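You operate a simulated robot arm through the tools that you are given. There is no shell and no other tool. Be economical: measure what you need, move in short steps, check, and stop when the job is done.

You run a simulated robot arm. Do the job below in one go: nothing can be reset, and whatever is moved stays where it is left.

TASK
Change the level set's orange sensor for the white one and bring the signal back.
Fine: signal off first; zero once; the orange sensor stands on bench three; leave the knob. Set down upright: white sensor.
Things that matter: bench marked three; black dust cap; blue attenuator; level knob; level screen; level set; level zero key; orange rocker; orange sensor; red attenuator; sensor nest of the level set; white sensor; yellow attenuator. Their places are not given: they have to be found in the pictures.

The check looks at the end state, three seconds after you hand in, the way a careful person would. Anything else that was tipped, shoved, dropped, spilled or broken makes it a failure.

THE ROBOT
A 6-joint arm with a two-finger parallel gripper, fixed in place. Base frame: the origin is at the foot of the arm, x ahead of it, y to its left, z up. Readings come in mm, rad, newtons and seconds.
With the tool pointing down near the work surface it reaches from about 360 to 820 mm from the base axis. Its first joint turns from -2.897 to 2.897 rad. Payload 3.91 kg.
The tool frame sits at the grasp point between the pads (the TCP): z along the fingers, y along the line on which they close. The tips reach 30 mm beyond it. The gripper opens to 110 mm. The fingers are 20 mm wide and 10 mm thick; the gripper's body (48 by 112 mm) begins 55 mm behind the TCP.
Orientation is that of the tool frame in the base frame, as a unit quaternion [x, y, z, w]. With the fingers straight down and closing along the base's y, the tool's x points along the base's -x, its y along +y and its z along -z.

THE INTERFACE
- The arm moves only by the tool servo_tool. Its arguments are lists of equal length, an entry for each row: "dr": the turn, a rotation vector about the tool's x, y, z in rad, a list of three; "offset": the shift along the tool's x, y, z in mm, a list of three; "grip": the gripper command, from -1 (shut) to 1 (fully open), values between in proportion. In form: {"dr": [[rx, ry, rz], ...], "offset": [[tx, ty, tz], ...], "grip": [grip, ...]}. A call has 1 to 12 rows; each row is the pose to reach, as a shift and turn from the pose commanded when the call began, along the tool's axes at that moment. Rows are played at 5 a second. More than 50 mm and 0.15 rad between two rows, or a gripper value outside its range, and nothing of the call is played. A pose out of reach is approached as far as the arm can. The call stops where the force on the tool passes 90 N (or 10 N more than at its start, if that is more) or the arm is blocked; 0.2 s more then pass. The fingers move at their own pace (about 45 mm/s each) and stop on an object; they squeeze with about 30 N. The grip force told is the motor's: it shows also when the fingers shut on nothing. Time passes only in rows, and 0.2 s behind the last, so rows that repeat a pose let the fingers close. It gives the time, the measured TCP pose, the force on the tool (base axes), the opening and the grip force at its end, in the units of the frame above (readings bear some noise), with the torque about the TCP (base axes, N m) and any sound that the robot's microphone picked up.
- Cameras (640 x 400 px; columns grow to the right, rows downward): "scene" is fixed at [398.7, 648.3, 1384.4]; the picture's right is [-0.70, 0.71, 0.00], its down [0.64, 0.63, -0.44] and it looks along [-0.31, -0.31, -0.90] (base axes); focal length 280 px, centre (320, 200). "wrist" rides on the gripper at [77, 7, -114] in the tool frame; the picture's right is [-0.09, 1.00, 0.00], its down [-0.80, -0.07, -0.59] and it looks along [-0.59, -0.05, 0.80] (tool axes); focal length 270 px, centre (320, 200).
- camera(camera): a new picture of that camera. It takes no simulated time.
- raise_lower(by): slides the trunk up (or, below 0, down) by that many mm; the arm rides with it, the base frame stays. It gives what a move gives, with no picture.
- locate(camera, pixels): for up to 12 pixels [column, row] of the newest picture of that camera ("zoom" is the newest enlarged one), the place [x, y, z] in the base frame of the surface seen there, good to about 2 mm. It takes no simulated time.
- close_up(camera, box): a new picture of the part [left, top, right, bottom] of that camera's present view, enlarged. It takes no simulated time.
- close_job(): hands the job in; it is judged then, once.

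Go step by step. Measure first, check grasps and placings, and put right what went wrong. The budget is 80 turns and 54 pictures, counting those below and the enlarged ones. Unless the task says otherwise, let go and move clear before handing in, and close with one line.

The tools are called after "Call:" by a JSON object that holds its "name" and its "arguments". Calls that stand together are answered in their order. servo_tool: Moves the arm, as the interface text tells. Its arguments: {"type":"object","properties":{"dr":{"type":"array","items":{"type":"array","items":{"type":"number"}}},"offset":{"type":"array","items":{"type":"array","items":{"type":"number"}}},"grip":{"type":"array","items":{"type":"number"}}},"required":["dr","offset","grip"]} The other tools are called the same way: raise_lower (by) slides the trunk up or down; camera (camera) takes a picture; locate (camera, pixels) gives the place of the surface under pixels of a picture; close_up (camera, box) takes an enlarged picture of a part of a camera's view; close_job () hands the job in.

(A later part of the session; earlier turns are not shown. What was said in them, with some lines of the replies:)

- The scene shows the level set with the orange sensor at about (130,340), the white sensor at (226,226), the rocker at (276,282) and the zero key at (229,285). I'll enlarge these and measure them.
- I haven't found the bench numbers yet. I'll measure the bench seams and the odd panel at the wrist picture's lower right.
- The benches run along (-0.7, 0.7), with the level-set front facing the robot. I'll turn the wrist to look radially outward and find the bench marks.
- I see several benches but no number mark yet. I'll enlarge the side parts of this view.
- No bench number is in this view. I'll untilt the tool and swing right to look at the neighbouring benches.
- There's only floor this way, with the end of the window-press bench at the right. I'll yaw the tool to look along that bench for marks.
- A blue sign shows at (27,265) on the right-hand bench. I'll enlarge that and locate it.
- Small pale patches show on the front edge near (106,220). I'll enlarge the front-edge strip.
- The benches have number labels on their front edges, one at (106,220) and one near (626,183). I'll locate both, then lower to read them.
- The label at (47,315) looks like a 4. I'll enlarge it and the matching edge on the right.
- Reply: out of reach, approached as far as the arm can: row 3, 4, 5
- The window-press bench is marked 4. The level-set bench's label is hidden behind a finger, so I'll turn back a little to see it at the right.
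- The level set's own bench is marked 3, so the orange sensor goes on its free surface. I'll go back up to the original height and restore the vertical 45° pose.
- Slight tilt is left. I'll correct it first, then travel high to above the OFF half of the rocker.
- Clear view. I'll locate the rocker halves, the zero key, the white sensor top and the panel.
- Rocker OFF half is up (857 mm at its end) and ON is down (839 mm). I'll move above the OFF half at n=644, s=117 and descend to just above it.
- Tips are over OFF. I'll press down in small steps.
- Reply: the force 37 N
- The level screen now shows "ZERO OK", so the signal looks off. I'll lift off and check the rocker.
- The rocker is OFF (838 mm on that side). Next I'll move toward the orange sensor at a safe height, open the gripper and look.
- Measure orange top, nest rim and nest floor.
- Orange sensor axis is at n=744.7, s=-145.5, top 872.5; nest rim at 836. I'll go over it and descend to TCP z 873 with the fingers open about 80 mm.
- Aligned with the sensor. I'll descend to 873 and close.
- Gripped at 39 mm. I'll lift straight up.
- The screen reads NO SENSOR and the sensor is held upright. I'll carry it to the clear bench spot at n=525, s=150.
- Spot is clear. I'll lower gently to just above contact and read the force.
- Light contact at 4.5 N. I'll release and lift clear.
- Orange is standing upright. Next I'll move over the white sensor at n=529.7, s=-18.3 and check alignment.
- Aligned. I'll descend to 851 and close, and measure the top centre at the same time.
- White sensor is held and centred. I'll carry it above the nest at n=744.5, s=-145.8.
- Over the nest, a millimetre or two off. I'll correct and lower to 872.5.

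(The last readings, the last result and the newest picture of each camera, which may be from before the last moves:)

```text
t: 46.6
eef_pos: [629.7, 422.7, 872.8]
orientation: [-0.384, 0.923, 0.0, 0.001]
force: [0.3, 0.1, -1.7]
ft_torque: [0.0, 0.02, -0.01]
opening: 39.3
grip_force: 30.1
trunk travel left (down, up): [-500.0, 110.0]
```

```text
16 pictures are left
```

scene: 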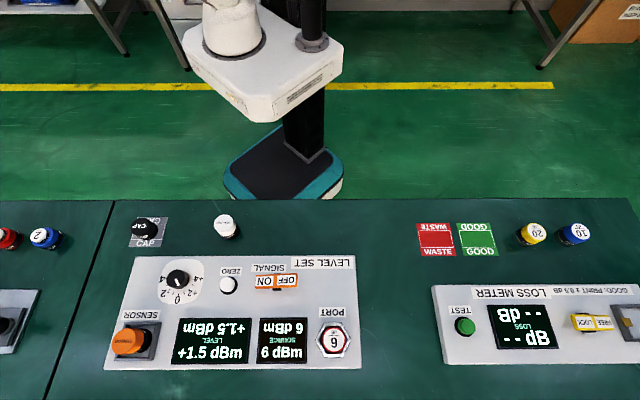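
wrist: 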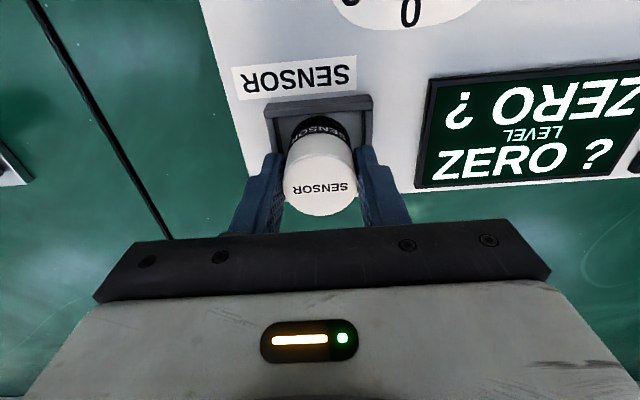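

The screen says "ZERO ?", so the sensor is detected. I'll ease down the last millimetre to contact.

Call:
{"name": "servo_tool", "arguments": {"dr": [[0, 0, 0], [0, 0, 0], [0, 0, 0]], "offset": [[0, 0, 0.8], [0, 0, 1.3], [0, 0, 1.3]], "grip": [-1, -1, -1]}}

```text
t: 47.4
eef_pos: [629.5, 422.8, 873.7]
orientation: [-0.384, 0.923, 0.0, 0.001]
force: [1.1, 2.2, 8.2]
ft_torque: [0.08, 0.07, -0.02]
opening: 38.9
grip_force: 29.5
trunk travel left (down, up): [-500.0, 110.0]
```

Seated with 8 N. I'll release, rise straight up and check.

Call:
{"name": "servo_tool", "arguments": {"dr": [[0, 0, 0], [0, 0, 0], [0, 0, 0], [0, 0, 0], [0, 0, 0], [0, 0, 0], [0, 0, 0], [0, 0, 0]], "offset": [[0, 0, 0], [0, 0, 0], [0, 0, 0], [0, 0, 0], [0, 0, -30], [0, 0, -75], [0, 0, -120], [0, 0, -120]], "grip": [0, 0.3, 0.5, 0.5, 0.5, 0.5, 0.5, 0.5]}}

Call:
{"name": "camera", "arguments": {"camera": "wrist"}}

```text
t: 49.2
eef_pos: [629.4, 423.0, 991.7]
orientation: [-0.383, 0.924, 0.0, 0.0]
force: [-0.1, 0.3, 0.8]
ft_torque: [0.01, 0.0, -0.01]
opening: 82.5
grip_force: 0.1
trunk travel left (down, up): [-500.0, 110.0]
```

```text
15 pictures are left
```

wrist: 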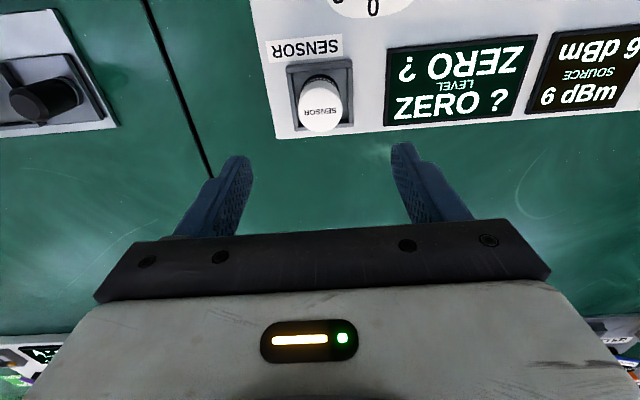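

White sensor is seated. Next I'll close the fingers and move above the ZERO key at n=646.9, s=4.

Call:
{"name": "servo_tool", "arguments": {"dr": [[0, 0, 0], [0, 0, 0], [0, 0, 0], [0, 0, 0], [0, 0, 0], [0, 0, 0], [0, 0, 0], [0, 0, 0]], "offset": [[25, 38, 0], [50, 76, 0], [75, 114, 0], [97.3, 150, 0], [97.3, 150, 0], [97.3, 150, 45], [97.3, 150, 85], [97.3, 150, 85]], "grip": [-1, -1, -1, -1, -1, -1, -1, -1]}}

Call:
{"name": "close_up", "arguments": {"camera": "wrist", "box": [220, 60, 420, 220]}}

```text
t: 51.0
eef_pos: [453.6, 460.2, 906.9]
orientation: [-0.384, 0.923, 0.001, 0.0]
force: [0.2, 0.9, -0.5]
ft_torque: [0.03, -0.01, 0.0]
opening: 0.0
grip_force: 29.9
trunk travel left (down, up): [-500.0, 110.0]
```

```text
2.50 times, centred on (320, 140) of wrist
```

zoom: 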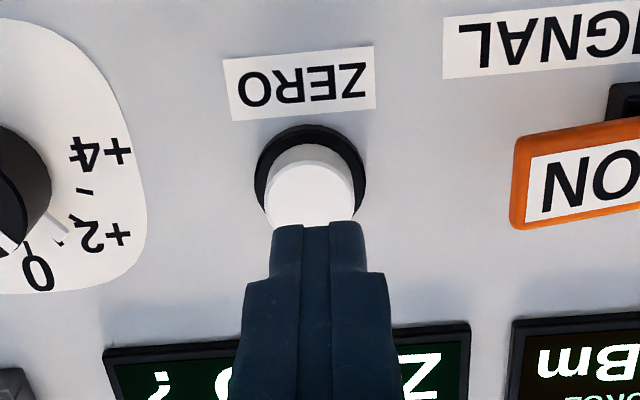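

Fingers are over the key, about 2 mm off. I'll press once, monotonically, and read the force.

Call:
{"name": "servo_tool", "arguments": {"dr": [[0, 0, 0], [0, 0, 0], [0, 0, 0], [0, 0, 0], [0, 0, 0], [0, 0, 0]], "offset": [[0, -2, 15], [0, -2, 28], [0, -2, 34], [0, -2, 37], [0, -2, 39], [0, -2, 39]], "grip": [-1, -1, -1, -1, -1, -1]}}

Call:
{"name": "close_up", "arguments": {"camera": "scene", "box": [100, 180, 480, 400]}}

```text
t: 52.4
eef_pos: [456.1, 458.2, 867.6]
orientation: [-0.383, 0.924, 0.0, 0.001]
force: [1.3, 0.4, 2.0]
ft_torque: [-0.04, 0.01, 0.01]
opening: 0.2
grip_force: 30.0
trunk travel left (down, up): [-500.0, 110.0]
```

```text
1.68 times, centred on (290, 290) of scene
```

zoom: 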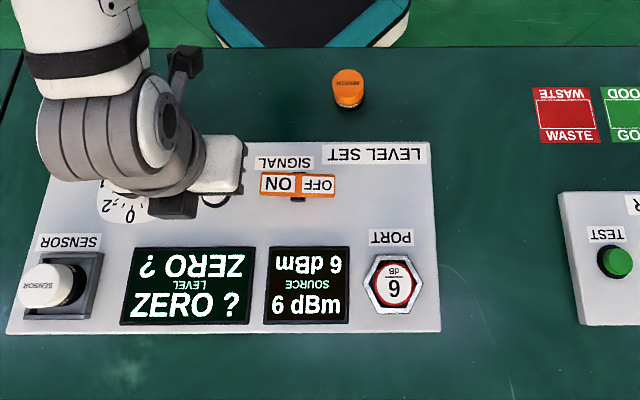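

Only 2 N so far and still "ZERO ?", so the key isn't fully in. I'll continue down a few mm.

Call:
{"name": "servo_tool", "arguments": {"dr": [[0, 0, 0], [0, 0, 0], [0, 0, 0], [0, 0, 0]], "offset": [[0, 0, 1.5], [0, 0, 3], [0, 0, 4], [0, 0, 4]], "grip": [-1, -1, -1, -1]}}

Call:
{"name": "close_up", "arguments": {"camera": "scene", "box": [100, 220, 370, 390]}}

```text
t: 53.4
eef_pos: [455.8, 457.4, 864.9]
orientation: [-0.383, 0.924, 0.002, 0.002]
force: [0.9, 2.4, 8.5]
ft_torque: [0.04, 0.06, -0.01]
opening: 0.0
grip_force: 29.5
trunk travel left (down, up): [-500.0, 110.0]
heard: click
```

```text
2.35 times, centred on (235, 305) of scene
```

zoom: 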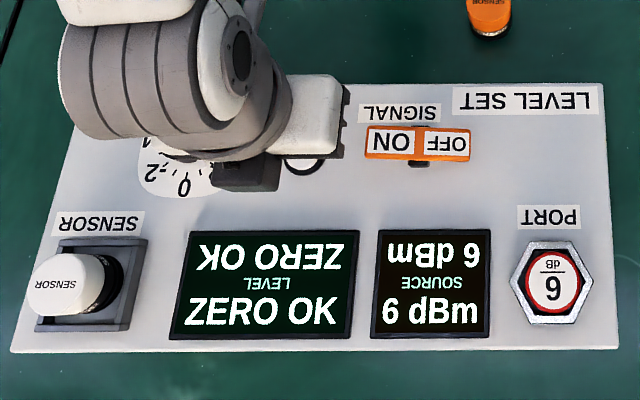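

The key clicked and the screen shows ZERO OK. I'll lift, shift over the ON half (s≈67) and press it.

Call:
{"name": "servo_tool", "arguments": {"dr": [[0, 0, 0], [0, 0, 0], [0, 0, 0], [0, 0, 0], [0, 0, 0], [0, 0, 0]], "offset": [[0, 0, -20], [0, 0, -60], [0, 35, -60], [1, 65.5, -60], [1, 65.5, -45], [1, 65.5, -45]], "grip": [-1, -1, -1, -1, -1, -1]}}

Call:
{"name": "close_up", "arguments": {"camera": "wrist", "box": [220, 60, 420, 220]}}

```text
t: 54.8
eef_pos: [407.4, 503.7, 909.9]
orientation: [-0.384, 0.923, 0.0, 0.001]
force: [-0.4, -0.1, -0.4]
ft_torque: [-0.01, -0.02, 0.0]
opening: 0.0
grip_force: 30.4
trunk travel left (down, up): [-500.0, 110.0]
```

```text
2.50 times, centred on (320, 140) of wrist
```

zoom: 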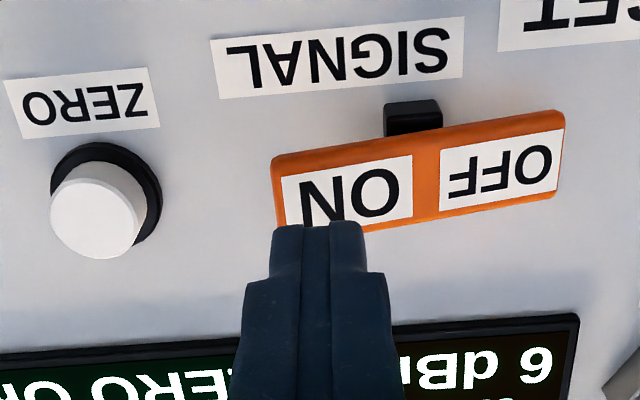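

Tips are over ON and clear of the ZERO key. I'll press.

Call:
{"name": "servo_tool", "arguments": {"dr": [[0, 0, 0], [0, 0, 0], [0, 0, 0], [0, 0, 0], [0, 0, 0], [0, 0, 0], [0, 0, 0]], "offset": [[0, 0, 15], [0, 0, 23], [0, 0, 29], [0, 0, 34], [0, 0, 38], [0, 0, 41], [0, 0, 41]], "grip": [-1, -1, -1, -1, -1, -1, -1]}}

Call:
{"name": "servo_tool", "arguments": {"dr": [[0, 0, 0], [0, 0, 0], [0, 0, 0], [0, 0, 0], [0, 0, 0], [0, 0, 0], [0, 0, 0]], "offset": [[0, 0, -20], [0, 0, -60], [0, 0, -110], [0, 0, -160], [40, 0, -180], [80, 0, -180], [80, 0, -180]], "grip": [-1, -1, -1, -1, -1, -1, -1]}}

Call:
{"name": "camera", "arguments": {"camera": "wrist"}}

Call:
{"name": "camera", "arguments": {"camera": "scene"}}

```text
t: 56.4
eef_pos: [410.0, 501.8, 872.0]
orientation: [-0.384, 0.924, 0.002, 0.004]
force: [4.2, -2.9, 32.4]
ft_torque: [0.08, 0.09, 0.0]
opening: 0.0
grip_force: 30.2
trunk travel left (down, up): [-500.0, 110.0]
```

```text
t: 58.0
eef_pos: [351.7, 446.1, 1047.5]
orientation: [-0.385, 0.923, 0.0, 0.0]
force: [0.4, -0.5, -0.7]
ft_torque: [0.0, -0.03, -0.02]
opening: 0.0
grip_force: 30.2
trunk travel left (down, up): [-500.0, 110.0]
```

```text
10 pictures are left
```

wrist: 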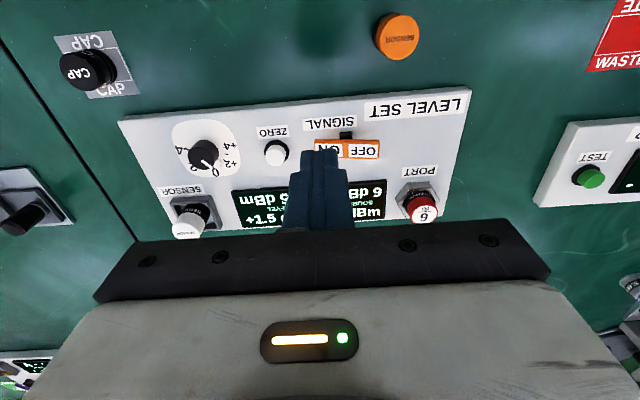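

```text
9 pictures are left
```

scene: 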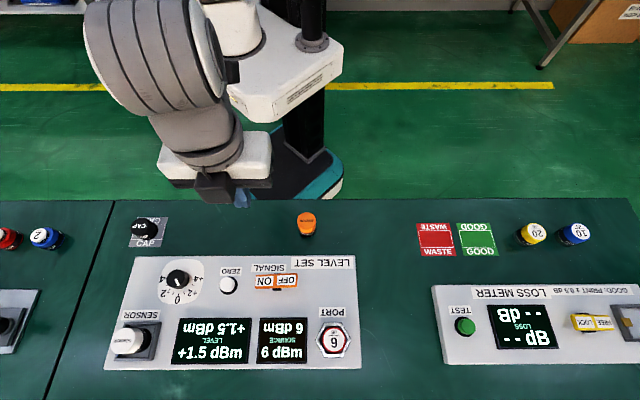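

The signal is back: the level screen reads +1.5 dBm and the source 6 dBm, with the white sensor in the nest and the orange one standing on bench three. The knob and everything else look as at the start, and the arm is clear, so I'm handing in.

Call:
{"name": "close_job", "arguments": {}}

```text
The job is handed in.
```

The white sensor is upright in the level set's nest and the orange one is standing on bench three. The set was zeroed once with the signal off and shows +1.5 dBm again with the signal back on; the knob was left alone.
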